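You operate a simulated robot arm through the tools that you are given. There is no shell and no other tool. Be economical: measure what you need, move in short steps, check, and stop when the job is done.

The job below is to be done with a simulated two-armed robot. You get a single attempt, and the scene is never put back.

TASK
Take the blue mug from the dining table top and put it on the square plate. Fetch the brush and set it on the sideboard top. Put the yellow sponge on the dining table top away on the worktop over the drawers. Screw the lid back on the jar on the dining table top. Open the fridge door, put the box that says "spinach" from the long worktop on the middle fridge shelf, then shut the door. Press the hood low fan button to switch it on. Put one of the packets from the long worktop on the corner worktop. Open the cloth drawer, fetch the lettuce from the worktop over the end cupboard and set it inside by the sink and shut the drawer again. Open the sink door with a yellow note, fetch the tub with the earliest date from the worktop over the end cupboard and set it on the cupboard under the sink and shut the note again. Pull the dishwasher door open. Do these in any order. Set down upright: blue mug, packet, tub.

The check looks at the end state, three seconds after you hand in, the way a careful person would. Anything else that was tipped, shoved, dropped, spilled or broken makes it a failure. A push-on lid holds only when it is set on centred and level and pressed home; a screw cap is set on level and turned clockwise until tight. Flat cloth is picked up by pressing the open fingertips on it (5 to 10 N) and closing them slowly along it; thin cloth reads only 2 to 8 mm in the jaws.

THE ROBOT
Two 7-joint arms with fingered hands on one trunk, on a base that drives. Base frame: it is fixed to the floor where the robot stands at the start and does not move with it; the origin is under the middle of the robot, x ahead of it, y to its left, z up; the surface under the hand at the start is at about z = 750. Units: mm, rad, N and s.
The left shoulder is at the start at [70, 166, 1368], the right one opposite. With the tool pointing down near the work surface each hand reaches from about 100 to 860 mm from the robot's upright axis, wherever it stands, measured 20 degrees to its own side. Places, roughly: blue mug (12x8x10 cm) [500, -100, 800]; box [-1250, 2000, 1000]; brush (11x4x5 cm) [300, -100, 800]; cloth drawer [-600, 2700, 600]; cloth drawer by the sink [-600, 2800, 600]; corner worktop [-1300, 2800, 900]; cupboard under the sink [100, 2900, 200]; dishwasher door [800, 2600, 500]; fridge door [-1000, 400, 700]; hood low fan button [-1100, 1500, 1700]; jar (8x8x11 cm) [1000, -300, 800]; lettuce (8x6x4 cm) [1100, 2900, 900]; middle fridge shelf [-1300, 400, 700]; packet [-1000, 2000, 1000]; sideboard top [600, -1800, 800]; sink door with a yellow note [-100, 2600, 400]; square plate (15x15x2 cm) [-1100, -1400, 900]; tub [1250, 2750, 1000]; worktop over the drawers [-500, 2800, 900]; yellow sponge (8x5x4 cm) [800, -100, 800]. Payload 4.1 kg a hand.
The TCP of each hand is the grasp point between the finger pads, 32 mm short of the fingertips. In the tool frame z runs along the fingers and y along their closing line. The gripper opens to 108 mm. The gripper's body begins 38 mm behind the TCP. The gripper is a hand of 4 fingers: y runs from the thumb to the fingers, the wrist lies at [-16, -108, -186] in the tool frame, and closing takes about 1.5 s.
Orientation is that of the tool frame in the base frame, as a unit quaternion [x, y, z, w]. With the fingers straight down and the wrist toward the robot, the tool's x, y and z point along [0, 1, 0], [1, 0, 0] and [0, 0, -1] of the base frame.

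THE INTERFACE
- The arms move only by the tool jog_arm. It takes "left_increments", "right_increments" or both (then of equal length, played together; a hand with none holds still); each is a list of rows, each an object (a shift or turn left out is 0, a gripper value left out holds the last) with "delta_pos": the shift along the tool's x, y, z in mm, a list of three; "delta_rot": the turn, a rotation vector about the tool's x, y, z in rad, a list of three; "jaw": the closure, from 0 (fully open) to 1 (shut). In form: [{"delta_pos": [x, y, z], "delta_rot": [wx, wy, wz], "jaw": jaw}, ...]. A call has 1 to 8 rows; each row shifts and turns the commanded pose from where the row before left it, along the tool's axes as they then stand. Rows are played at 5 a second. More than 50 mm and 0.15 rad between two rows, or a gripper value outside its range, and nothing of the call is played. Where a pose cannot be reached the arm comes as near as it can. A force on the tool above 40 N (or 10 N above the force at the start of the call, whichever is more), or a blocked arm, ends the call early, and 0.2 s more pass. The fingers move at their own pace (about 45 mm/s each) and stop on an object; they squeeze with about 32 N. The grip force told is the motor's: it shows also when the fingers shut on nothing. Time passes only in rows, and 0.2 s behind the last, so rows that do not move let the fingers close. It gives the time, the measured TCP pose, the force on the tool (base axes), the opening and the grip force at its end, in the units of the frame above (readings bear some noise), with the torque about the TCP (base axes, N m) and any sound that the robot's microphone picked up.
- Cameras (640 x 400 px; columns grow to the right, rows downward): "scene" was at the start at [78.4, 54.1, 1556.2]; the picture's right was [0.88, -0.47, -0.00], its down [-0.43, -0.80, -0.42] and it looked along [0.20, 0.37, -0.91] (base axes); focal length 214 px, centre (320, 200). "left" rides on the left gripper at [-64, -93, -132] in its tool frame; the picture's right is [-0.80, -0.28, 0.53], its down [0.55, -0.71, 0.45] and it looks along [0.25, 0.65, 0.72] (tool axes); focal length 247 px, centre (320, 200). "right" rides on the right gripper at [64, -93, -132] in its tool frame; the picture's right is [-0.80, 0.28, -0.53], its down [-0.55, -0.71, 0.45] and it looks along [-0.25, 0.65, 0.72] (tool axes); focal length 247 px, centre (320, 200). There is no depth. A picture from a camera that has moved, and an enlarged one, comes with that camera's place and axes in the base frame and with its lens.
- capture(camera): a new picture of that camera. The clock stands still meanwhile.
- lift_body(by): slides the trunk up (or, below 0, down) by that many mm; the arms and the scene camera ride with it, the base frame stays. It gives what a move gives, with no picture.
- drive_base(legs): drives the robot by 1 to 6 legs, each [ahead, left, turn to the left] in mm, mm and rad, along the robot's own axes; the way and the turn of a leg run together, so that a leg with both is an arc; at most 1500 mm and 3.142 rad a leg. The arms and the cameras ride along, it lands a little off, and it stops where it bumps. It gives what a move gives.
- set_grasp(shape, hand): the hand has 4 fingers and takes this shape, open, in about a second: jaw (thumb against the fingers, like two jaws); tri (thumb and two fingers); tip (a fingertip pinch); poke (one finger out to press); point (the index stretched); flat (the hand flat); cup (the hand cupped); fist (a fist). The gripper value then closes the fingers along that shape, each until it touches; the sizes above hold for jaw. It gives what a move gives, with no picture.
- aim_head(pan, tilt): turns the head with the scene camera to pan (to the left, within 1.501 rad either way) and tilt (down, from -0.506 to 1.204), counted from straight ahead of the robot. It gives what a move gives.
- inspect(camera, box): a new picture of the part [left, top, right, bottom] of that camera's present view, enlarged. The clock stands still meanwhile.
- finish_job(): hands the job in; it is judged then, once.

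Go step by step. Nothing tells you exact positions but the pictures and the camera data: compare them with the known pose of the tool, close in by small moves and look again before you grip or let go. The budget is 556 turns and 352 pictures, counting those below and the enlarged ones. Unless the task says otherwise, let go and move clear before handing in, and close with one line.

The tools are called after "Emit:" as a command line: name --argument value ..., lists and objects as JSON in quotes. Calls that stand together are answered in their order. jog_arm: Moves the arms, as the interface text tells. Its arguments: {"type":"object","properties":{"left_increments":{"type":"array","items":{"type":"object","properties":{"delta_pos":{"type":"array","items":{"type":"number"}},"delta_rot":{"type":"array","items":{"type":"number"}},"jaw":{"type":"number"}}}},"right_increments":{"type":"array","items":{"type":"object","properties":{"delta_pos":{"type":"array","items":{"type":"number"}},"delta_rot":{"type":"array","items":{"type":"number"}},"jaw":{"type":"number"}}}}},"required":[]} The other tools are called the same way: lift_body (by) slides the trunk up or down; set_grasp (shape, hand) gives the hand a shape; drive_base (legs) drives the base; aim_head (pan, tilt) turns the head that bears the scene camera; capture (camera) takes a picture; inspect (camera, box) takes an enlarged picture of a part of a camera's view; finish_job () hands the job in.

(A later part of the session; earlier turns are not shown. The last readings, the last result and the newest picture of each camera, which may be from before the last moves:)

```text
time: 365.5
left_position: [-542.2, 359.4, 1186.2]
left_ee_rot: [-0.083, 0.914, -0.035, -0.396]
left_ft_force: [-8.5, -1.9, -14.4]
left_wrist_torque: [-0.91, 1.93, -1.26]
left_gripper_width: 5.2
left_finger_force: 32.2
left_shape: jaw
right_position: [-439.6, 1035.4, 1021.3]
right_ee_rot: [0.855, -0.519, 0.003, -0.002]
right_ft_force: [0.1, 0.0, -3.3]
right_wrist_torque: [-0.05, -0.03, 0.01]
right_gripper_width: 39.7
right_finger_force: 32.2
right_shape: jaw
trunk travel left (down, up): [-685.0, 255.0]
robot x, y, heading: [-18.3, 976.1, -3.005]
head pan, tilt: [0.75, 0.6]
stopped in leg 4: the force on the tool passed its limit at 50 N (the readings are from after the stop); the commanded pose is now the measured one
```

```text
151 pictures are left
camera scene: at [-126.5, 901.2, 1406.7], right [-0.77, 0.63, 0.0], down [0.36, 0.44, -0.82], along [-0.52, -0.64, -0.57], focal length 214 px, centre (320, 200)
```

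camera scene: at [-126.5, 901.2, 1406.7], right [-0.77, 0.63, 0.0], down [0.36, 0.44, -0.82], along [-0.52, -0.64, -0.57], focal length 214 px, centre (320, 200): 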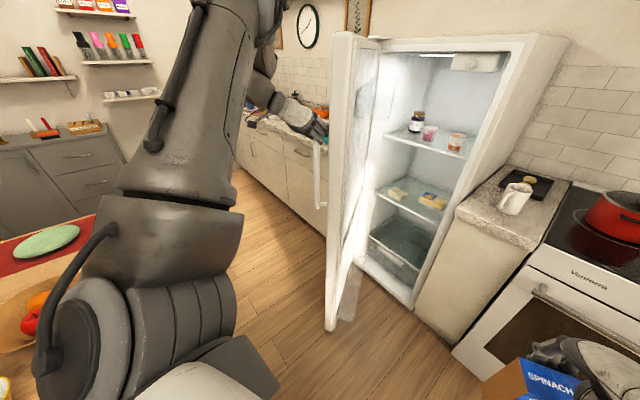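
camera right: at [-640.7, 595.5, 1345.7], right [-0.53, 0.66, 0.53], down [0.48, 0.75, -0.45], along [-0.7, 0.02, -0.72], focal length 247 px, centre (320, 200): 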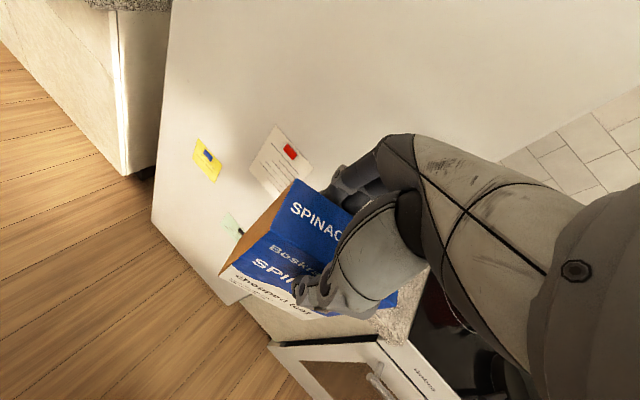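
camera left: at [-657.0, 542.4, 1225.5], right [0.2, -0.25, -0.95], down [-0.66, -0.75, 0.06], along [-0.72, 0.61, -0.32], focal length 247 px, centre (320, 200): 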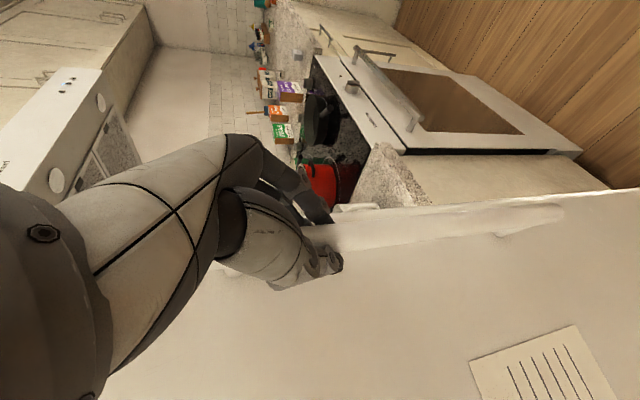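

The door is about 57° open and the shelves are visible; the middle shelf is at about z=700. I release the handle and back away.

Emit:
jog_arm --left_increments '[{"jaw": 0.5}, {"jaw": 0}, {}, {}]'

Emit:
drive_base --legs '[[-110, 0, 0]]'

Emit:
capture --camera "left"

Emit:
capture --camera "scene"

```text
time: 366.5
left_position: [-537.6, 360.3, 1187.8]
left_ee_rot: [-0.084, 0.914, -0.034, -0.395]
left_ft_force: [1.2, 0.1, -10.6]
left_wrist_torque: [-0.68, -0.23, -0.02]
left_gripper_width: 84.1
left_finger_force: 0.0
left_shape: jaw
right_position: [-439.2, 1035.6, 1022.1]
right_ee_rot: [0.854, -0.52, 0.001, -0.002]
right_ft_force: [0.3, -0.4, -2.6]
right_wrist_torque: [-0.02, -0.02, 0.02]
right_gripper_width: 40.1
right_finger_force: 32.0
right_shape: jaw
trunk travel left (down, up): [-685.0, 255.0]
robot x, y, heading: [-15.0, 977.8, -3.008]
head pan, tilt: [0.75, 0.6]
```

```text
time: 367.7
left_position: [-438.0, 374.4, 1192.5]
left_ee_rot: [-0.084, 0.913, -0.034, -0.399]
left_ft_force: [0.8, 0.3, 0.8]
left_wrist_torque: [0.0, 0.03, 0.02]
left_gripper_width: 107.5
left_finger_force: 0.0
left_shape: jaw
right_position: [-337.5, 1050.7, 1024.5]
right_ee_rot: [0.854, -0.52, 0.001, -0.001]
right_ft_force: [-0.2, 0.1, -2.6]
right_wrist_torque: [-0.01, 0.01, 0.01]
right_gripper_width: 39.7
right_finger_force: 32.2
right_shape: jaw
trunk travel left (down, up): [-685.0, 255.0]
robot x, y, heading: [80.4, 992.5, -3.004]
head pan, tilt: [0.75, 0.6]
stopped in leg 1: the robot was blocked; the commanded pose is now the measured one
```

```text
150 pictures are left
camera left: at [-283.4, 309.0, 1234.1], right [0.2, -0.25, -0.95], down [-0.56, -0.82, 0.09], along [-0.8, 0.51, -0.3], focal length 247 px, centre (320, 200)
```

left: 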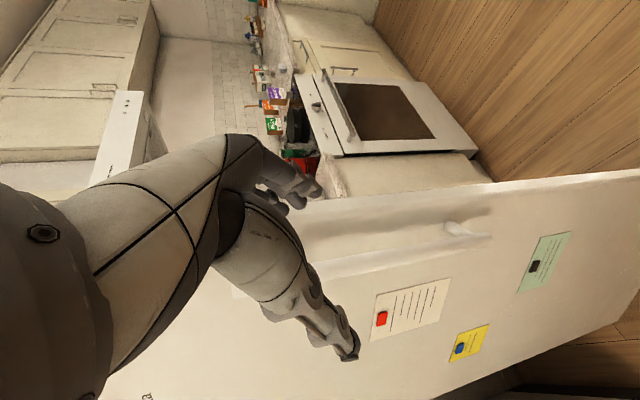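

```text
149 pictures are left
camera scene: at [-22.8, 917.8, 1407.6], right [-0.78, 0.63, 0.0], down [0.35, 0.44, -0.83], along [-0.52, -0.64, -0.56], focal length 214 px, centre (320, 200)
```

scene: 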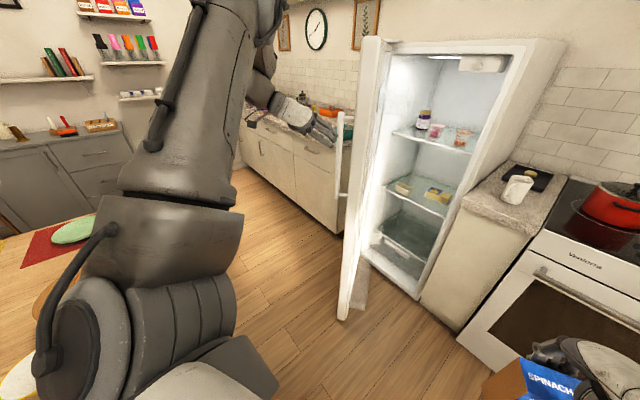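

I retract the left arm away from the door and straighten it before driving to the open side.

Emit:
jog_arm --left_increments '[{"delta_pos": [-29.7, 18.3, -31.9]}, {"delta_pos": [-29.7, 18.3, -31.9]}, {"delta_pos": [-29.7, 18.3, -31.9]}, {"delta_pos": [-29.7, 18.3, -31.9]}, {"delta_pos": [-29.7, 18.3, -31.9]}, {"delta_pos": [-29.7, 18.3, -31.9]}, {"delta_pos": [-20, 10, -20]}, {}]'

Emit:
aim_head --pan 1.4 --tilt 0.7

Emit:
capture --camera "scene"

```text
time: 369.5
left_position: [-305.5, 474.5, 1273.2]
left_ee_rot: [-0.085, 0.916, -0.032, -0.391]
left_ft_force: [0.5, 0.0, 0.1]
left_wrist_torque: [0.04, 0.01, 0.0]
left_gripper_width: 107.6
left_finger_force: 0.1
left_shape: jaw
left hand out of reach, approached as far as the arm can: row 1, 2, 4, 5, 6, 7
right_position: [-341.0, 1049.5, 1020.9]
right_ee_rot: [0.855, -0.519, 0.001, -0.002]
right_ft_force: [-0.1, 0.4, -2.6]
right_wrist_torque: [-0.02, -0.01, -0.02]
right_gripper_width: 39.6
right_finger_force: 31.9
right_shape: jaw
trunk travel left (down, up): [-685.0, 255.0]
robot x, y, heading: [78.2, 990.5, -3.006]
head pan, tilt: [0.75, 0.6]
```

```text
time: 370.5
left_position: [-304.5, 474.8, 1273.3]
left_ee_rot: [-0.085, 0.916, -0.032, -0.391]
left_ft_force: [0.5, 0.4, 0.3]
left_wrist_torque: [0.01, 0.03, -0.01]
left_gripper_width: 107.8
left_finger_force: 0.1
left_shape: jaw
right_position: [-340.9, 1050.6, 1021.1]
right_ee_rot: [0.854, -0.52, 0.0, -0.001]
right_ft_force: [-0.1, 0.6, -3.8]
right_wrist_torque: [0.03, -0.01, -0.01]
right_gripper_width: 39.7
right_finger_force: 31.7
right_shape: jaw
trunk travel left (down, up): [-685.0, 255.0]
robot x, y, heading: [79.4, 993.4, -3.008]
head pan, tilt: [1.4, 0.7]
```

```text
148 pictures are left
camera scene: at [25.7, 901.0, 1398.5], right [-1.0, 0.04, 0.0], down [0.02, 0.64, -0.76], along [-0.03, -0.76, -0.64], focal length 214 px, centre (320, 200)
```

scene: 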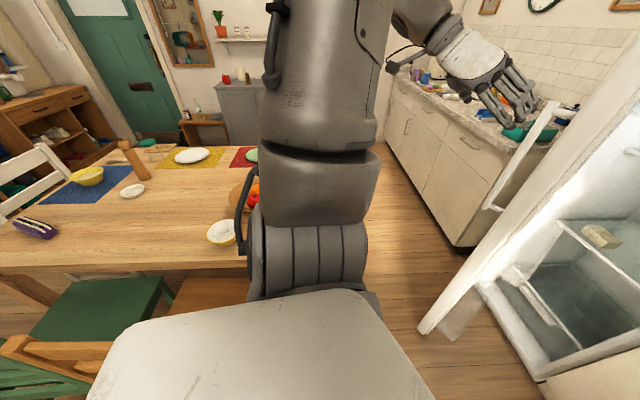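

Emit:
drive_base --legs '[[80, 0, 0]]'

Emit:
jog_arm --left_increments '[{"delta_rot": [0, -0.14, 0]}, {"delta_rot": [0, -0.14, 0]}, {"delta_rot": [0, -0.14, 0]}, {"delta_rot": [0, -0.14, 0]}, {"delta_rot": [0, -0.14, 0]}, {"delta_rot": [0, -0.1, 0]}, {}]'

Emit:
aim_head --pan 0.4 --tilt 0.5

Emit:
capture --camera "scene"

```text
time: 371.6
left_position: [-385.1, 461.7, 1274.0]
left_ee_rot: [-0.085, 0.916, -0.033, -0.391]
left_ft_force: [0.4, -0.4, -0.4]
left_wrist_torque: [0.01, 0.03, -0.02]
left_gripper_width: 107.7
left_finger_force: 0.0
left_shape: jaw
right_position: [-422.0, 1038.5, 1022.7]
right_ee_rot: [0.855, -0.519, 0.0, -0.002]
right_ft_force: [-1.1, 0.1, -2.8]
right_wrist_torque: [-0.04, 0.0, 0.02]
right_gripper_width: 40.0
right_finger_force: 32.2
right_shape: jaw
trunk travel left (down, up): [-685.0, 255.0]
robot x, y, heading: [-1.2, 976.4, -3.005]
head pan, tilt: [1.4, 0.7]
```

```text
time: 373.2
left_position: [-385.2, 462.1, 1274.3]
left_ee_rot: [-0.091, 0.996, 0.003, -0.003]
left_ft_force: [0.2, 0.2, -0.9]
left_wrist_torque: [0.04, 0.04, -0.04]
left_gripper_width: 107.6
left_finger_force: 0.1
left_shape: jaw
right_position: [-421.7, 1038.7, 1023.6]
right_ee_rot: [0.855, -0.519, 0.001, 0.0]
right_ft_force: [0.7, 0.0, -3.2]
right_wrist_torque: [-0.04, -0.01, 0.01]
right_gripper_width: 39.7
right_finger_force: 31.8
right_shape: jaw
trunk travel left (down, up): [-685.0, 255.0]
robot x, y, heading: [-2.3, 980.5, -3.004]
head pan, tilt: [1.4, 0.7]
```

```text
time: 374.4
left_position: [-385.4, 462.2, 1275.9]
left_ee_rot: [-0.092, 0.996, 0.003, -0.003]
left_ft_force: [0.4, 0.5, -0.4]
left_wrist_torque: [-0.02, -0.01, 0.01]
left_gripper_width: 107.5
left_finger_force: 0.1
left_shape: jaw
right_position: [-423.1, 1038.7, 1022.3]
right_ee_rot: [0.855, -0.519, 0.002, -0.002]
right_ft_force: [0.5, -0.2, -3.0]
right_wrist_torque: [-0.03, -0.04, 0.05]
right_gripper_width: 39.9
right_finger_force: 31.9
right_shape: jaw
trunk travel left (down, up): [-685.0, 255.0]
robot x, y, heading: [0.2, 981.4, -3.002]
head pan, tilt: [0.4, 0.499]
```

```text
147 pictures are left
camera scene: at [-130.4, 928.0, 1416.2], right [-0.51, 0.86, 0.0], down [0.41, 0.25, -0.88], along [-0.75, -0.45, -0.48], focal length 214 px, centre (320, 200)
```

scene: 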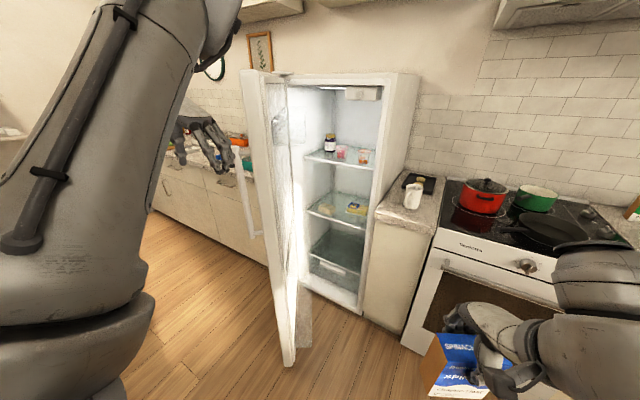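

I tuck the left hand closer to the body so it clears the door, then look.

Emit:
jog_arm --left_increments '[{"delta_pos": [-31.4, 30.6, 5]}, {"delta_pos": [-31.4, 30.6, 5]}, {"delta_pos": [-31.4, 30.6, 5]}, {"delta_pos": [-31.4, 30.6, 5]}, {"delta_pos": [-31.4, 30.6, 5]}, {}]'

Emit:
capture --camera "scene"

```text
time: 375.9
left_position: [-258.6, 635.3, 1248.4]
left_ee_rot: [-0.102, 0.995, 0.017, -0.007]
left_ft_force: [0.5, -0.4, 0.6]
left_wrist_torque: [0.03, 0.0, 0.01]
left_gripper_width: 107.4
left_finger_force: 0.0
left_shape: jaw
right_position: [-424.8, 1038.5, 1022.0]
right_ee_rot: [0.855, -0.518, 0.001, -0.001]
right_ft_force: [0.4, 0.0, -3.5]
right_wrist_torque: [-0.01, 0.0, 0.02]
right_gripper_width: 39.9
right_finger_force: 32.2
right_shape: jaw
trunk travel left (down, up): [-685.0, 255.0]
robot x, y, heading: [-3.9, 978.8, -3.005]
head pan, tilt: [0.4, 0.499]
```

```text
146 pictures are left
camera scene: at [-131.3, 927.4, 1416.1], right [-0.51, 0.86, 0.0], down [0.41, 0.25, -0.88], along [-0.75, -0.45, -0.48], focal length 214 px, centre (320, 200)
```

scene: 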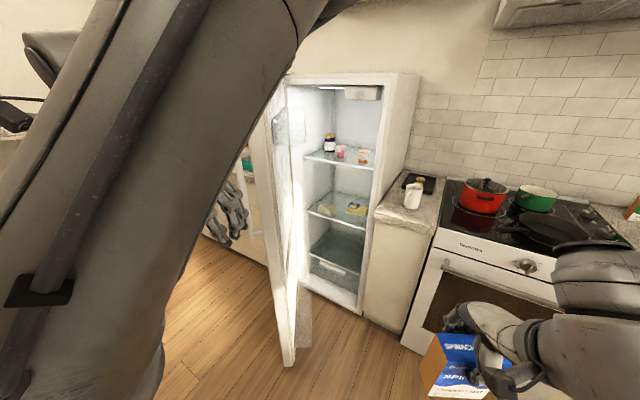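

I drive ahead so that the left hand sits inside the open door, then I'll push the door wider by sliding left.

Emit:
drive_base --legs '[[320, 0, -0.13]]'

Emit:
capture --camera "scene"

Emit:
capture --camera "left"

```text
time: 378.0
left_position: [-617.3, 654.8, 1250.2]
left_ee_rot: [-0.029, 0.999, 0.015, -0.009]
left_ft_force: [-1.0, -0.8, 0.9]
left_wrist_torque: [0.0, 0.01, -0.02]
left_gripper_width: 107.5
left_finger_force: 0.0
left_shape: jaw
right_position: [-725.4, 1074.3, 1021.5]
right_ee_rot: [0.817, -0.576, 0.002, -0.002]
right_ft_force: [-0.3, 0.3, -2.2]
right_wrist_torque: [-0.02, -0.01, 0.0]
right_gripper_width: 40.0
right_finger_force: 32.1
right_shape: jaw
trunk travel left (down, up): [-685.0, 255.0]
robot x, y, heading: [-319.5, 957.4, 3.147]
head pan, tilt: [0.4, 0.499]
```

```text
145 pictures are left
camera scene: at [-451.6, 924.5, 1416.3], right [-0.39, 0.92, 0.0], down [0.44, 0.19, -0.88], along [-0.81, -0.34, -0.48], focal length 214 px, centre (320, 200)
```

scene: 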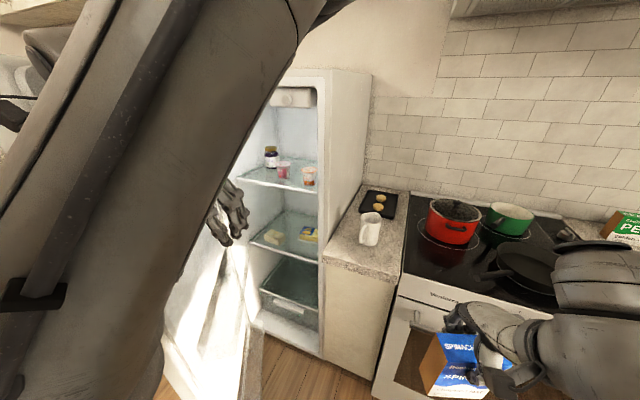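

```text
144 pictures are left
camera left: at [-545.4, 562.2, 1377.2], right [0.8, -0.22, -0.55], down [-0.52, -0.72, -0.46], along [-0.3, 0.66, -0.69], focal length 247 px, centre (320, 200)
```

left: 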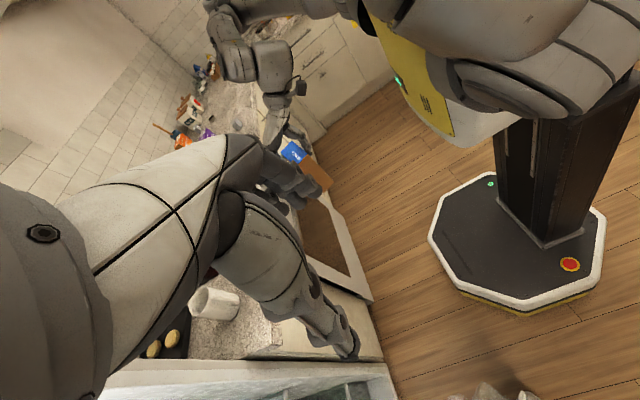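

The left hand is inside the door's swing. I slide left to push the door wider.

Emit:
drive_base --legs '[[0, 120, 0], [0, 100, 0]]'

Emit:
aim_head --pan 0.1 --tilt 0.6

Emit:
capture --camera "scene"

```text
time: 379.2
left_position: [-616.1, 554.3, 1248.8]
left_ee_rot: [-0.032, 0.999, 0.022, -0.005]
left_ft_force: [-1.3, 1.0, -0.4]
left_wrist_torque: [0.07, 0.0, -0.06]
left_gripper_width: 106.4
left_finger_force: 0.1
left_shape: jaw
right_position: [-727.5, 974.8, 1022.3]
right_ee_rot: [0.817, -0.577, 0.001, -0.003]
right_ft_force: [-0.2, -1.5, -2.6]
right_wrist_torque: [0.05, -0.05, -0.02]
right_gripper_width: 39.7
right_finger_force: 31.8
right_shape: jaw
trunk travel left (down, up): [-685.0, 255.0]
robot x, y, heading: [-318.8, 860.0, 3.147]
head pan, tilt: [0.4, 0.499]
stopped in leg 1: the force on the tool passed its limit at 57 N (the readings are from after the stop); the commanded pose is now the measured one
```

```text
time: 380.0
left_position: [-615.0, 558.8, 1250.7]
left_ee_rot: [-0.032, 0.999, 0.022, -0.004]
left_ft_force: [0.0, -0.3, -0.1]
left_wrist_torque: [-0.02, -0.02, -0.01]
left_gripper_width: 107.6
left_finger_force: 0.1
left_shape: jaw
right_position: [-725.3, 977.5, 1022.4]
right_ee_rot: [0.817, -0.576, 0.001, -0.002]
right_ft_force: [-1.3, 0.9, -3.1]
right_wrist_torque: [-0.02, 0.0, -0.01]
right_gripper_width: 39.7
right_finger_force: 32.2
right_shape: jaw
trunk travel left (down, up): [-685.0, 255.0]
robot x, y, heading: [-320.0, 865.0, 3.143]
head pan, tilt: [0.099, 0.6]
```

```text
143 pictures are left
camera scene: at [-456.2, 853.6, 1407.2], right [-0.1, 0.99, 0.0], down [0.56, 0.06, -0.83], along [-0.82, -0.08, -0.56], focal length 214 px, centre (320, 200)
```

scene: 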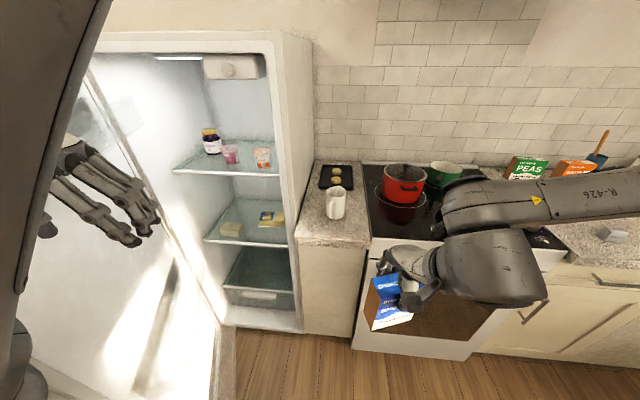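

The door got pushed wider. I continue sliding left in small steps.

Emit:
drive_base --legs '[[0, 50, 0]]'

Emit:
drive_base --legs '[[0, 60, 0]]'

Emit:
capture --camera "scene"

```text
time: 380.9
left_position: [-615.9, 510.7, 1250.6]
left_ee_rot: [-0.031, 0.999, 0.02, -0.003]
left_ft_force: [0.1, -0.9, 0.1]
left_wrist_torque: [-0.02, -0.02, 0.03]
left_gripper_width: 107.5
left_finger_force: 0.2
left_shape: jaw
right_position: [-726.7, 930.4, 1020.8]
right_ee_rot: [0.816, -0.577, 0.002, -0.001]
right_ft_force: [1.3, 0.3, -2.7]
right_wrist_torque: [-0.07, -0.02, -0.03]
right_gripper_width: 40.0
right_finger_force: 32.1
right_shape: jaw
trunk travel left (down, up): [-685.0, 255.0]
robot x, y, heading: [-315.9, 811.8, 3.143]
head pan, tilt: [0.099, 0.6]
```

```text
time: 381.9
left_position: [-616.8, 454.6, 1250.1]
left_ee_rot: [-0.032, 0.999, 0.019, -0.003]
left_ft_force: [0.5, 0.5, 0.7]
left_wrist_torque: [-0.01, 0.04, 0.03]
left_gripper_width: 107.8
left_finger_force: 0.1
left_shape: jaw
right_position: [-725.7, 872.3, 1020.1]
right_ee_rot: [0.816, -0.578, 0.001, -0.001]
right_ft_force: [0.6, 0.2, -3.4]
right_wrist_torque: [-0.03, -0.01, 0.01]
right_gripper_width: 39.7
right_finger_force: 32.0
right_shape: jaw
trunk travel left (down, up): [-685.0, 255.0]
robot x, y, heading: [-319.6, 757.1, 3.143]
head pan, tilt: [0.099, 0.6]
```

```text
142 pictures are left
camera scene: at [-456.8, 749.9, 1407.1], right [-0.1, 1.0, 0.0], down [0.56, 0.05, -0.82], along [-0.82, -0.08, -0.57], focal length 214 px, centre (320, 200)
```

scene: 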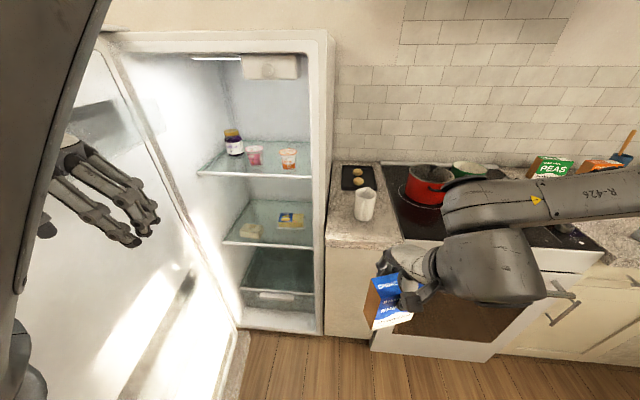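

The door is wide open. I move the left hand aside, bring the box in front of the fridge opening and square it up.

Emit:
jog_arm --left_increments '[{"delta_pos": [0, -40, -15]}, {"delta_pos": [0, -40, -15]}, {"delta_pos": [0, -40, -15]}, {"delta_pos": [0, -20, -15]}, {}, {}, {}, {}]' --right_increments '[{}, {}, {"delta_pos": [38, 22, 0], "delta_rot": [0, 0, 0.07]}, {"delta_pos": [38, 22, 0], "delta_rot": [0, 0, 0.07]}, {"delta_pos": [38, 22, 0], "delta_rot": [0, 0, 0.07]}, {"delta_pos": [38, 15, 0], "delta_rot": [0, 0, 0.07]}, {"delta_pos": [38, 8, 0], "delta_rot": [0, 0, 0.06]}, {"delta_pos": [45, 0, 0]}]'

Emit:
capture --camera "scene"

```text
time: 383.7
left_position: [-607.6, 303.6, 1301.3]
left_ee_rot: [-0.03, 0.999, 0.023, -0.003]
left_ft_force: [0.0, -0.4, 0.3]
left_wrist_torque: [0.04, 0.01, 0.04]
left_gripper_width: 107.7
left_finger_force: 0.0
left_shape: jaw
right_position: [-775.0, 619.0, 1020.3]
right_ee_rot: [-0.705, 0.709, 0.001, 0.003]
right_ft_force: [0.5, -0.8, -2.6]
right_wrist_torque: [0.0, 0.01, 0.01]
right_gripper_width: 39.6
right_finger_force: 31.7
right_shape: jaw
trunk travel left (down, up): [-685.0, 255.0]
robot x, y, heading: [-315.8, 754.1, 3.141]
head pan, tilt: [0.099, 0.6]
```

```text
141 pictures are left
camera scene: at [-456.1, 743.6, 1407.1], right [-0.1, 1.0, 0.0], down [0.56, 0.06, -0.82], along [-0.82, -0.08, -0.57], focal length 214 px, centre (320, 200)
```

scene: 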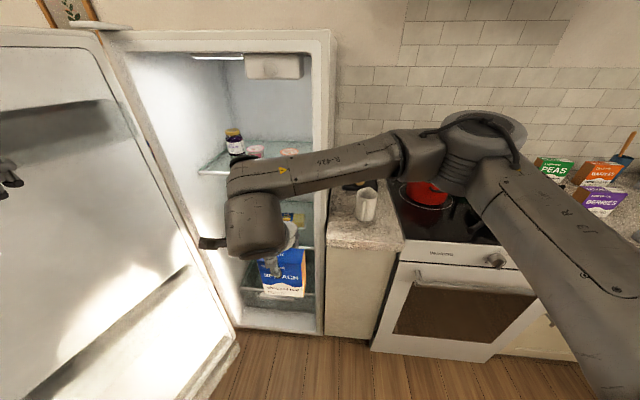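

Emit:
jog_arm --right_increments '[{"delta_pos": [40, 0, 0]}, {"delta_pos": [40, 0, 0]}, {"delta_pos": [34, 0, 0]}, {}]'

Emit:
drive_base --legs '[[130, 0, 0]]'

Emit:
capture --camera "right"

Emit:
capture --camera "scene"

```text
time: 384.7
left_position: [-608.5, 305.5, 1301.2]
left_ee_rot: [-0.031, 0.999, 0.021, -0.003]
left_ft_force: [-0.2, 0.5, -0.8]
left_wrist_torque: [0.01, 0.0, -0.02]
left_gripper_width: 107.5
left_finger_force: 0.0
left_shape: jaw
right_position: [-776.2, 505.6, 1018.5]
right_ee_rot: [-0.707, 0.707, -0.001, 0.003]
right_ft_force: [0.1, 0.0, -2.8]
right_wrist_torque: [-0.01, 0.01, 0.04]
right_gripper_width: 40.0
right_finger_force: 31.7
right_shape: jaw
trunk travel left (down, up): [-685.0, 255.0]
robot x, y, heading: [-319.9, 757.5, 3.141]
head pan, tilt: [0.099, 0.6]
```

```text
time: 385.9
left_position: [-738.6, 306.3, 1301.1]
left_ee_rot: [-0.03, 0.999, 0.022, -0.004]
left_ft_force: [-0.1, 0.1, -0.3]
left_wrist_torque: [-0.02, 0.02, -0.03]
left_gripper_width: 107.8
left_finger_force: 0.2
left_shape: jaw
right_position: [-905.3, 508.1, 1019.4]
right_ee_rot: [-0.706, 0.708, 0.0, 0.002]
right_ft_force: [1.1, 0.1, -3.9]
right_wrist_torque: [0.0, 0.01, -0.02]
right_gripper_width: 39.8
right_finger_force: 32.1
right_shape: jaw
trunk travel left (down, up): [-685.0, 255.0]
robot x, y, heading: [-451.2, 755.4, 3.141]
head pan, tilt: [0.099, 0.6]
```

```text
140 pictures are left
camera right: at [-813.9, 442.1, 1151.5], right [-0.28, 0.8, 0.53], down [0.71, 0.55, -0.44], along [-0.65, 0.25, -0.72], focal length 247 px, centre (320, 200)
```

right: 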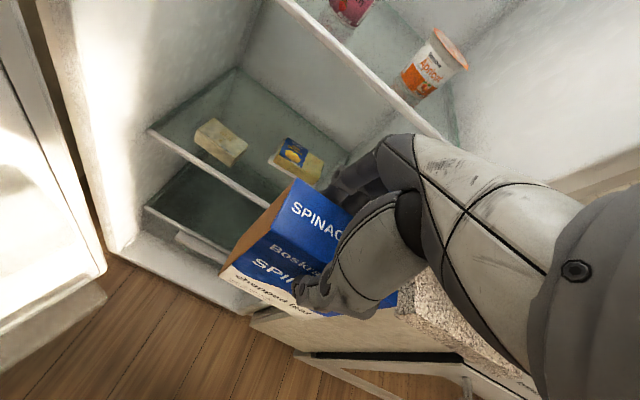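

```text
139 pictures are left
camera scene: at [-586.9, 746.9, 1407.3], right [-0.09, 1.0, 0.0], down [0.56, 0.05, -0.83], along [-0.82, -0.08, -0.56], focal length 214 px, centre (320, 200)
```

scene: 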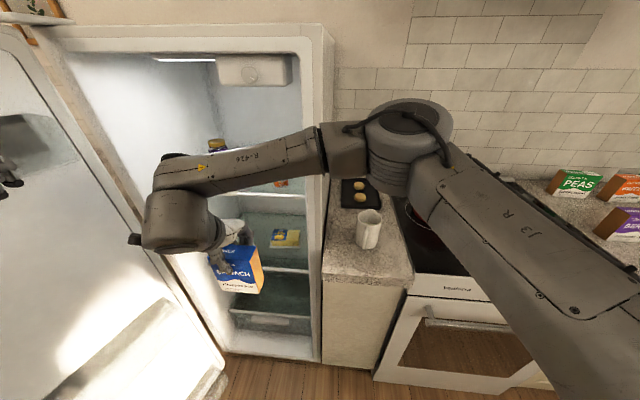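

The middle shelf edge is near (-1165, z≈660), the top shelf at z≈1024. I lower the box outside to just above shelf level, then move it in.

Emit:
jog_arm --right_increments '[{"delta_pos": [8, 0, 45]}, {"delta_pos": [8, 0, 45]}, {"delta_pos": [8, 0, 45]}, {"delta_pos": [8, 0, 45]}, {"delta_pos": [0, 0, 25]}, {}]'

Emit:
capture --camera "right"

Emit:
capture --camera "scene"

```text
time: 387.4
left_position: [-740.4, 307.4, 1301.4]
left_ee_rot: [-0.03, 0.999, 0.022, -0.004]
left_ft_force: [0.1, -0.4, -0.3]
left_wrist_torque: [0.02, 0.02, -0.01]
left_gripper_width: 107.8
left_finger_force: 0.0
left_shape: jaw
right_position: [-905.4, 475.8, 813.3]
right_ee_rot: [-0.706, 0.708, -0.002, 0.003]
right_ft_force: [0.4, -0.3, -2.9]
right_wrist_torque: [-0.01, 0.04, 0.01]
right_gripper_width: 39.8
right_finger_force: 31.7
right_shape: jaw
trunk travel left (down, up): [-685.0, 255.0]
robot x, y, heading: [-449.2, 752.3, 3.138]
head pan, tilt: [0.099, 0.6]
```

```text
138 pictures are left
camera right: at [-812.5, 410.6, 945.4], right [-0.28, 0.8, 0.53], down [0.71, 0.55, -0.44], along [-0.65, 0.25, -0.72], focal length 247 px, centre (320, 200)
```

right: 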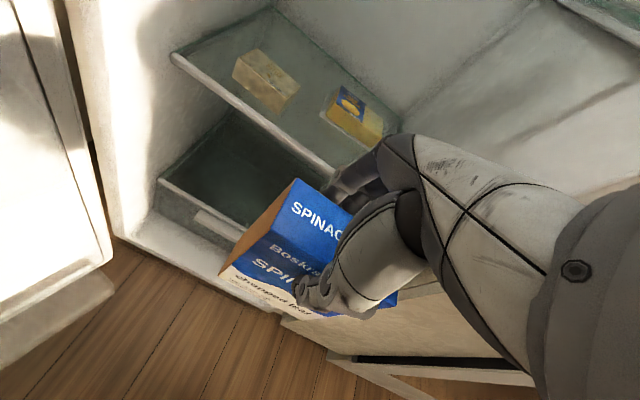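

```text
137 pictures are left
camera scene: at [-588.1, 747.0, 1407.1], right [-0.09, 1.0, 0.0], down [0.56, 0.05, -0.82], along [-0.82, -0.08, -0.57], focal length 214 px, centre (320, 200)
```

scene: 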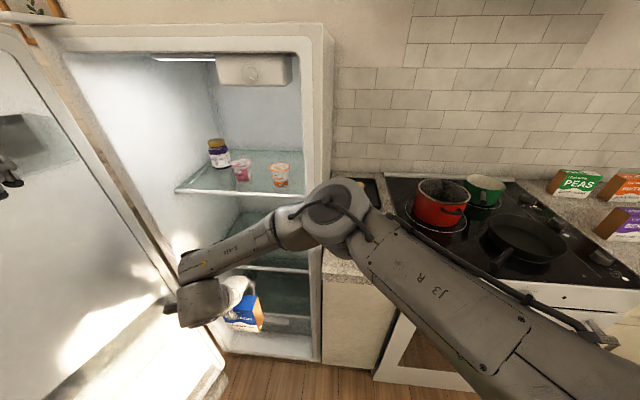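

The shelf edge refines to about (-1142, z 665). I move the box straight in to x≈-1190.

Emit:
jog_arm --right_increments '[{"delta_pos": [4, 40, 0]}, {"delta_pos": [2, 40, 0]}, {"delta_pos": [0, 40, 0]}, {"delta_pos": [0, 40, 0]}, {"delta_pos": [0, 40, 0]}, {}]'

Emit:
capture --camera "right"

Emit:
capture --camera "scene"

```text
time: 388.8
left_position: [-739.6, 308.9, 1301.3]
left_ee_rot: [-0.03, 0.999, 0.022, -0.004]
left_ft_force: [0.1, 0.5, -0.1]
left_wrist_torque: [0.0, 0.03, 0.02]
left_gripper_width: 107.8
left_finger_force: 0.0
left_shape: jaw
right_position: [-1109.2, 471.4, 813.4]
right_ee_rot: [-0.706, 0.708, -0.001, 0.003]
right_ft_force: [0.5, 0.1, -2.7]
right_wrist_torque: [-0.06, 0.02, -0.02]
right_gripper_width: 39.7
right_finger_force: 31.8
right_shape: jaw
trunk travel left (down, up): [-685.0, 255.0]
robot x, y, heading: [-450.6, 754.7, 3.136]
head pan, tilt: [0.099, 0.6]
```

```text
136 pictures are left
camera right: at [-1016.2, 405.8, 945.0], right [-0.28, 0.8, 0.53], down [0.71, 0.55, -0.44], along [-0.65, 0.25, -0.72], focal length 247 px, centre (320, 200)
```

right: 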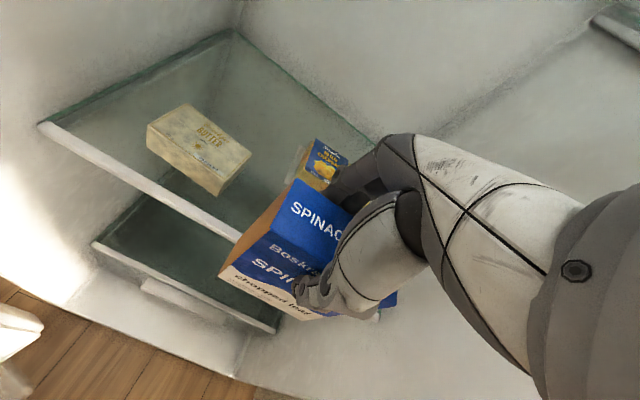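

```text
135 pictures are left
camera scene: at [-588.1, 747.1, 1407.2], right [-0.09, 1.0, 0.0], down [0.56, 0.05, -0.82], along [-0.82, -0.08, -0.57], focal length 214 px, centre (320, 200)
```

scene: 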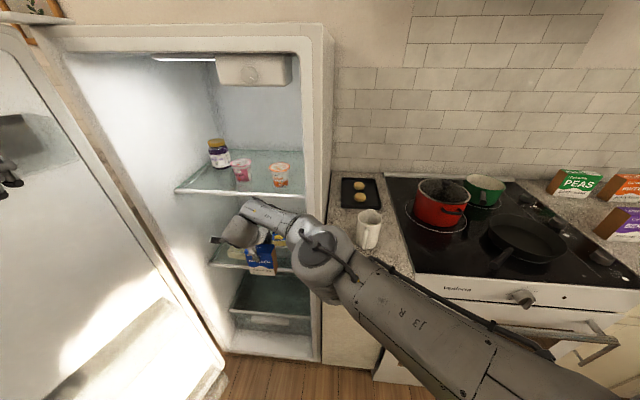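

Emit:
jog_arm --right_increments '[{"delta_pos": [-6, 40, 0]}, {"delta_pos": [-6, 42, 0]}, {"delta_pos": [0, 0, 12]}, {"delta_pos": [0, 0, 8]}, {}]'

Emit:
capture --camera "right"

```text
time: 389.9
left_position: [-741.2, 306.9, 1301.7]
left_ee_rot: [-0.03, 0.999, 0.022, -0.003]
left_ft_force: [-0.5, -0.6, -1.2]
left_wrist_torque: [-0.01, -0.01, 0.01]
left_gripper_width: 107.8
left_finger_force: 0.1
left_shape: jaw
right_position: [-1147.2, 508.9, 789.2]
right_ee_rot: [0.708, -0.706, 0.003, -0.005]
right_ft_force: [0.4, 0.3, -2.7]
right_wrist_torque: [-0.03, -0.01, -0.01]
right_gripper_width: 39.7
right_finger_force: 31.9
right_shape: jaw
right hand out of reach, approached as far as the arm can: row 1, 2, 4
trunk travel left (down, up): [-685.0, 255.0]
robot x, y, heading: [-452.4, 754.5, 3.137]
head pan, tilt: [0.099, 0.6]
```

```text
134 pictures are left
camera right: at [-1053.8, 443.6, 923.1], right [-0.29, 0.8, 0.53], down [0.71, 0.55, -0.44], along [-0.64, 0.25, -0.72], focal length 247 px, centre (320, 200)
```

right: 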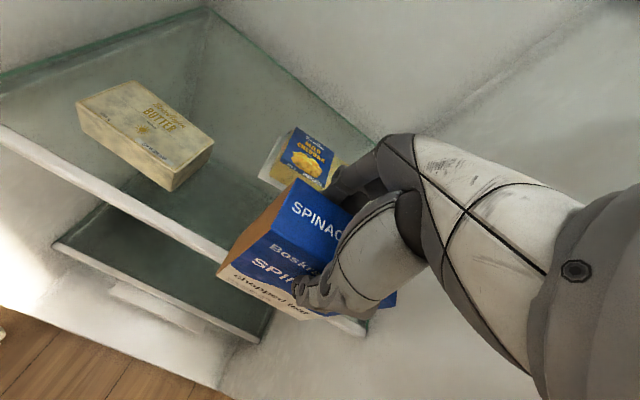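

The arm is at its reach; I lift slightly and drive ahead 60 mm.

Emit:
jog_arm --right_increments '[{"delta_pos": [0, 0, -15]}, {}]'

Emit:
drive_base --legs '[[60, 0, 0]]'

Emit:
capture --camera "right"

Emit:
capture --camera "scene"

```text
time: 390.6
left_position: [-740.1, 306.9, 1301.7]
left_ee_rot: [-0.029, 0.999, 0.021, -0.004]
left_ft_force: [1.0, 0.3, -0.4]
left_wrist_torque: [0.02, 0.0, -0.04]
left_gripper_width: 107.7
left_finger_force: 0.1
left_shape: jaw
right_position: [-1148.8, 510.0, 801.5]
right_ee_rot: [-0.706, 0.708, -0.001, 0.002]
right_ft_force: [-0.6, -0.1, -2.5]
right_wrist_torque: [-0.04, -0.05, 0.0]
right_gripper_width: 39.7
right_finger_force: 32.2
right_shape: jaw
trunk travel left (down, up): [-685.0, 255.0]
robot x, y, heading: [-450.7, 750.8, 3.137]
head pan, tilt: [0.099, 0.6]
```

```text
time: 391.5
left_position: [-770.1, 295.2, 1303.5]
left_ee_rot: [-0.031, 0.999, 0.027, -0.016]
left_ft_force: [2.7, 4.3, -1.4]
left_wrist_torque: [0.17, -0.09, 0.11]
left_gripper_width: 105.8
left_finger_force: 0.0
left_shape: jaw
right_position: [-1177.9, 486.1, 814.9]
right_ee_rot: [0.716, -0.698, -0.008, 0.003]
right_ft_force: [-0.3, -1.1, -2.7]
right_wrist_torque: [-0.06, -0.02, -0.03]
right_gripper_width: 39.9
right_finger_force: 32.5
right_shape: jaw
trunk travel left (down, up): [-685.0, 255.0]
robot x, y, heading: [-511.5, 756.6, 3.142]
head pan, tilt: [0.099, 0.6]
```

```text
133 pictures are left
camera right: at [-1080.7, 423.4, 944.4], right [-0.29, 0.79, 0.54], down [0.69, 0.57, -0.45], along [-0.67, 0.24, -0.71], focal length 247 px, centre (320, 200)
```

right: 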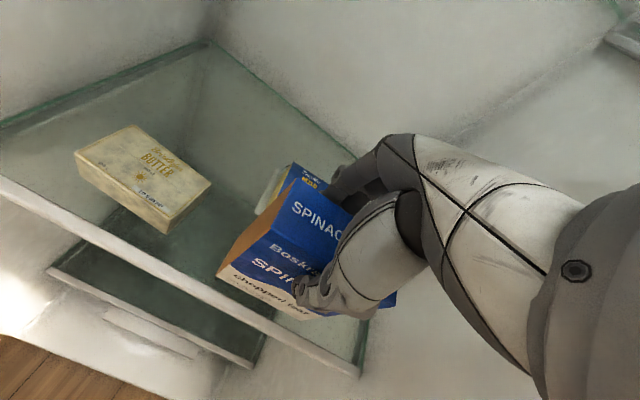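

```text
132 pictures are left
camera scene: at [-615.4, 734.0, 1410.0], right [-0.1, 1.0, 0.01], down [0.54, 0.06, -0.84], along [-0.84, -0.08, -0.54], focal length 214 px, centre (320, 200)
```

scene: 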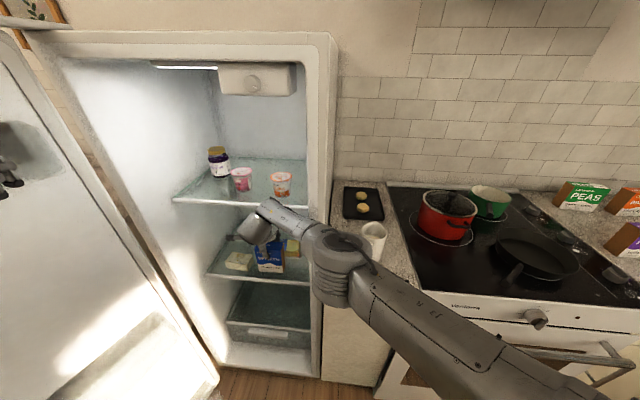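

The box is over the shelf. I lower it until it touches.

Emit:
jog_arm --right_increments '[{"delta_pos": [0, 0, 12]}, {"delta_pos": [0, 0, 8]}, {"delta_pos": [0, 0, 4]}, {}]'

```text
time: 392.7
left_position: [-767.9, 300.4, 1308.4]
left_ee_rot: [-0.039, 0.999, 0.022, -0.014]
left_ft_force: [0.2, 1.8, 0.6]
left_wrist_torque: [-0.05, -0.02, 0.0]
left_gripper_width: 106.6
left_finger_force: 0.0
left_shape: jaw
right_position: [-1185.1, 485.9, 805.0]
right_ee_rot: [0.723, -0.691, -0.008, 0.012]
right_ft_force: [0.2, 0.4, -2.5]
right_wrist_torque: [-0.01, 0.01, 0.0]
right_gripper_width: 39.5
right_finger_force: 31.4
right_shape: jaw
right hand out of reach, approached as far as the arm can: row 2
trunk travel left (down, up): [-685.0, 255.0]
robot x, y, heading: [-508.1, 752.1, -3.128]
head pan, tilt: [0.099, 0.6]
stopped in row 4 (right hand): the arm was blocked; the commanded pose is now the measured one
```

Something is touching – I back the base off slightly to relieve it.

Emit:
drive_base --legs '[[-25, 0, 0]]'

Emit:
aim_head --pan -0.3 --tilt 0.9

Emit:
capture --camera "scene"

```text
time: 393.4
left_position: [-767.4, 303.1, 1307.4]
left_ee_rot: [-0.04, 0.999, 0.02, -0.012]
left_ft_force: [-0.9, -0.3, 0.1]
left_wrist_torque: [-0.03, 0.0, -0.02]
left_gripper_width: 107.7
left_finger_force: 0.0
left_shape: jaw
right_position: [-1184.2, 483.9, 805.5]
right_ee_rot: [0.725, -0.688, -0.008, 0.014]
right_ft_force: [0.3, -0.6, -2.9]
right_wrist_torque: [-0.01, -0.03, -0.02]
right_gripper_width: 39.8
right_finger_force: 31.8
right_shape: jaw
trunk travel left (down, up): [-685.0, 255.0]
robot x, y, heading: [-502.6, 753.0, -3.124]
head pan, tilt: [0.099, 0.6]
stopped in leg 1: the robot was blocked; the commanded pose is now the measured one
```

```text
time: 394.3
left_position: [-767.5, 301.1, 1307.1]
left_ee_rot: [-0.04, 0.999, 0.02, -0.013]
left_ft_force: [0.1, 0.0, -0.2]
left_wrist_torque: [0.05, -0.03, 0.03]
left_gripper_width: 107.4
left_finger_force: 0.0
left_shape: jaw
right_position: [-1186.3, 484.7, 805.0]
right_ee_rot: [0.723, -0.69, -0.007, 0.013]
right_ft_force: [0.5, -1.0, -2.5]
right_wrist_torque: [0.01, -0.02, 0.01]
right_gripper_width: 39.6
right_finger_force: 32.5
right_shape: jaw
trunk travel left (down, up): [-685.0, 255.0]
robot x, y, heading: [-508.8, 751.6, -3.129]
head pan, tilt: [-0.3, 0.901]
```

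```text
131 pictures are left
camera scene: at [-607.3, 775.5, 1384.3], right [0.28, 0.96, -0.01], down [0.74, -0.22, -0.63], along [-0.61, 0.17, -0.77], focal length 214 px, centre (320, 200)
```

scene: 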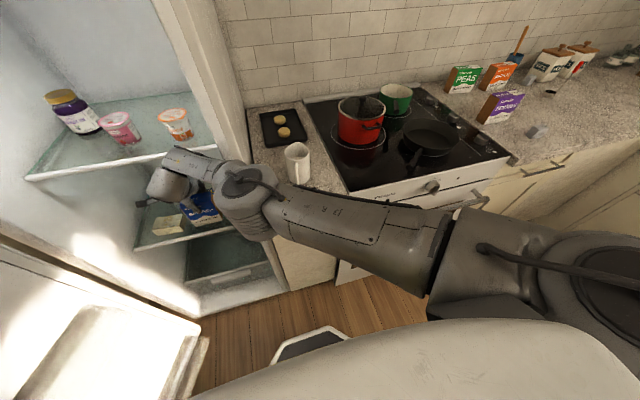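

The left elbow is probably touching the fridge. I pull the left hand back a bit.

Emit:
jog_arm --left_increments '[{"delta_pos": [-30, 0, 0]}, {"delta_pos": [-30, 0, 0]}, {"delta_pos": [-30, 0, 0]}, {}]'

Emit:
aim_head --pan 0.8 --tilt 0.3

Emit:
capture --camera "scene"

```text
time: 395.3
left_position: [-676.6, 305.6, 1303.1]
left_ee_rot: [-0.039, 0.999, 0.021, -0.014]
left_ft_force: [0.0, -0.2, 0.4]
left_wrist_torque: [0.0, -0.02, 0.02]
left_gripper_width: 107.6
left_finger_force: 0.1
left_shape: jaw
right_position: [-1184.8, 484.8, 804.7]
right_ee_rot: [0.723, -0.69, -0.008, 0.013]
right_ft_force: [0.1, -0.5, -3.3]
right_wrist_torque: [-0.02, -0.01, 0.0]
right_gripper_width: 39.4
right_finger_force: 31.5
right_shape: jaw
trunk travel left (down, up): [-685.0, 255.0]
robot x, y, heading: [-509.4, 753.7, -3.131]
head pan, tilt: [-0.3, 0.901]
```

```text
time: 396.6
left_position: [-676.4, 307.5, 1302.5]
left_ee_rot: [-0.04, 0.999, 0.021, -0.013]
left_ft_force: [1.2, 0.1, -0.1]
left_wrist_torque: [0.01, 0.05, -0.01]
left_gripper_width: 107.8
left_finger_force: 0.1
left_shape: jaw
right_position: [-1185.3, 485.2, 804.5]
right_ee_rot: [0.723, -0.69, -0.007, 0.013]
right_ft_force: [0.4, 0.1, -2.2]
right_wrist_torque: [-0.01, -0.03, -0.02]
right_gripper_width: 39.6
right_finger_force: 31.9
right_shape: jaw
trunk travel left (down, up): [-685.0, 255.0]
robot x, y, heading: [-506.2, 753.3, -3.131]
head pan, tilt: [0.799, 0.3]
```

```text
130 pictures are left
camera scene: at [-598.2, 686.4, 1436.5], right [-0.73, 0.69, 0.01], down [0.19, 0.21, -0.96], along [-0.66, -0.69, -0.28], focal length 214 px, centre (320, 200)
```

scene: 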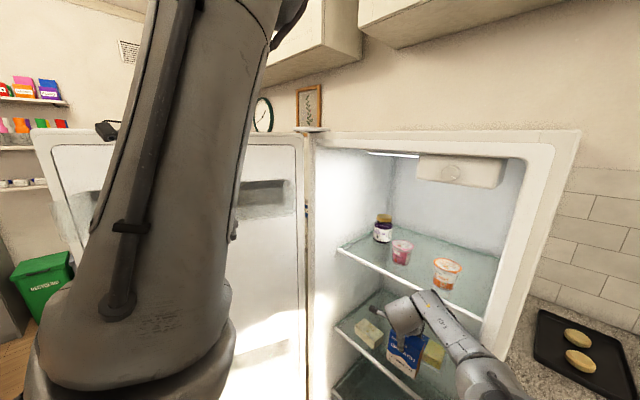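

Emit:
jog_arm --right_increments '[{"delta_pos": [0, 0, 6]}, {"delta_pos": [0, 0, 6]}, {"delta_pos": [0, 0, 5]}, {}]'

Emit:
capture --camera "right"

```text
time: 397.6
left_position: [-689.6, 293.9, 1295.9]
left_ee_rot: [-0.04, 0.999, 0.025, -0.008]
left_ft_force: [0.3, -0.2, 0.6]
left_wrist_torque: [0.0, -0.02, -0.01]
left_gripper_width: 107.9
left_finger_force: 0.1
left_shape: jaw
right_position: [-1193.7, 489.1, 772.7]
right_ee_rot: [0.72, -0.694, -0.01, 0.004]
right_ft_force: [-1.4, -1.0, 14.1]
right_wrist_torque: [0.09, -0.18, -0.03]
right_gripper_width: 40.7
right_finger_force: 32.4
right_shape: jaw
right hand out of reach, approached as far as the arm can: row 1, 2
trunk travel left (down, up): [-685.0, 255.0]
robot x, y, heading: [-504.5, 750.8, -3.129]
head pan, tilt: [0.799, 0.3]
```

```text
129 pictures are left
camera right: at [-1095.0, 426.8, 901.6], right [-0.3, 0.78, 0.54], down [0.68, 0.58, -0.46], along [-0.67, 0.23, -0.7], focal length 247 px, centre (320, 200)
```

right: 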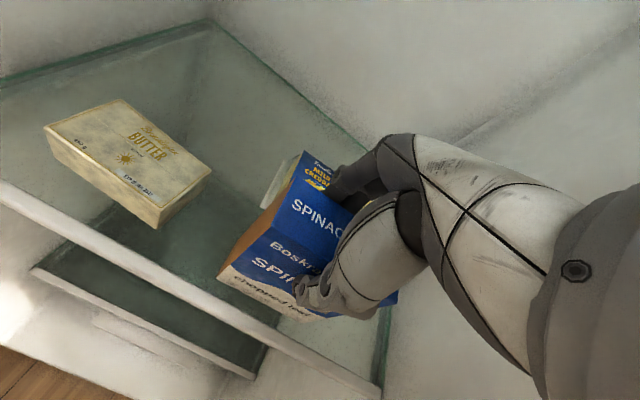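

The box rests on the middle shelf. I open the fingers a little and withdraw upward and outward.

Emit:
jog_arm --right_increments '[{"delta_pos": [0, 0, -2]}, {"jaw": 0.6}, {"jaw": 0.5}, {"jaw": 0.42}, {}, {"delta_pos": [0, 0, -15]}, {"delta_pos": [0, 0, -25]}, {}]'

Emit:
capture --camera "right"

```text
time: 399.6
left_position: [-683.4, 299.8, 1300.9]
left_ee_rot: [-0.043, 0.999, 0.022, -0.009]
left_ft_force: [-0.3, 0.9, 0.5]
left_wrist_torque: [-0.09, -0.02, -0.01]
left_gripper_width: 107.8
left_finger_force: 0.0
left_shape: jaw
right_position: [-1158.7, 459.4, 813.8]
right_ee_rot: [0.738, -0.675, 0.001, 0.004]
right_ft_force: [0.4, -0.5, -0.9]
right_wrist_torque: [0.04, 0.02, 0.03]
right_gripper_width: 63.0
right_finger_force: 0.1
right_shape: jaw
trunk travel left (down, up): [-685.0, 255.0]
robot x, y, heading: [-506.8, 750.4, -3.121]
head pan, tilt: [0.799, 0.3]
stopped in row 8 (right hand): the arm was blocked; the commanded pose is now the measured one
```

```text
128 pictures are left
camera right: at [-1059.4, 404.6, 946.0], right [-0.35, 0.77, 0.53], down [0.65, 0.61, -0.46], along [-0.67, 0.19, -0.72], focal length 247 px, centre (320, 200)
```

right: 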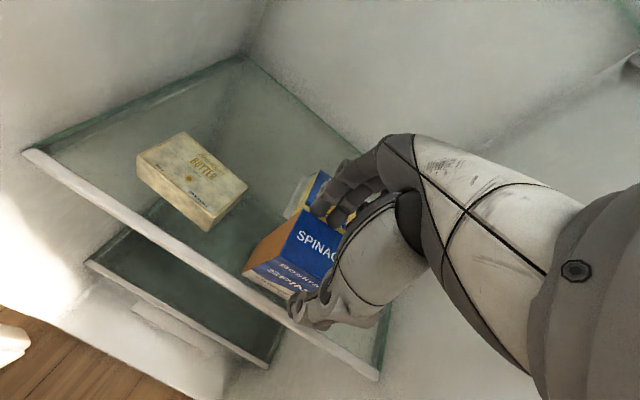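

The arm is hindered; I use the trunk to raise the hand clear of the box top.

Emit:
lift_body --by 40

Emit:
capture --camera "right"

```text
time: 400.4
left_position: [-684.7, 293.6, 1337.4]
left_ee_rot: [-0.041, 0.999, 0.026, -0.008]
left_ft_force: [-0.4, 0.3, 0.5]
left_wrist_torque: [0.01, -0.01, -0.01]
left_gripper_width: 108.0
left_finger_force: 0.1
left_shape: jaw
right_position: [-1163.7, 460.8, 848.7]
right_ee_rot: [0.733, -0.68, -0.002, 0.002]
right_ft_force: [-0.3, -0.1, -0.3]
right_wrist_torque: [0.0, -0.05, 0.0]
right_gripper_width: 62.9
right_finger_force: 0.0
right_shape: jaw
trunk travel left (down, up): [-725.0, 215.0]
robot x, y, heading: [-505.5, 753.8, -3.126]
head pan, tilt: [0.799, 0.3]
```

```text
127 pictures are left
camera right: at [-1063.6, 403.6, 981.0], right [-0.34, 0.77, 0.53], down [0.66, 0.6, -0.45], along [-0.67, 0.2, -0.72], focal length 247 px, centre (320, 200)
```

right: 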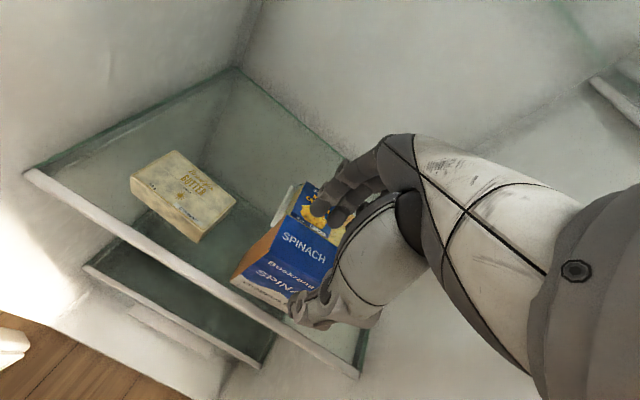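

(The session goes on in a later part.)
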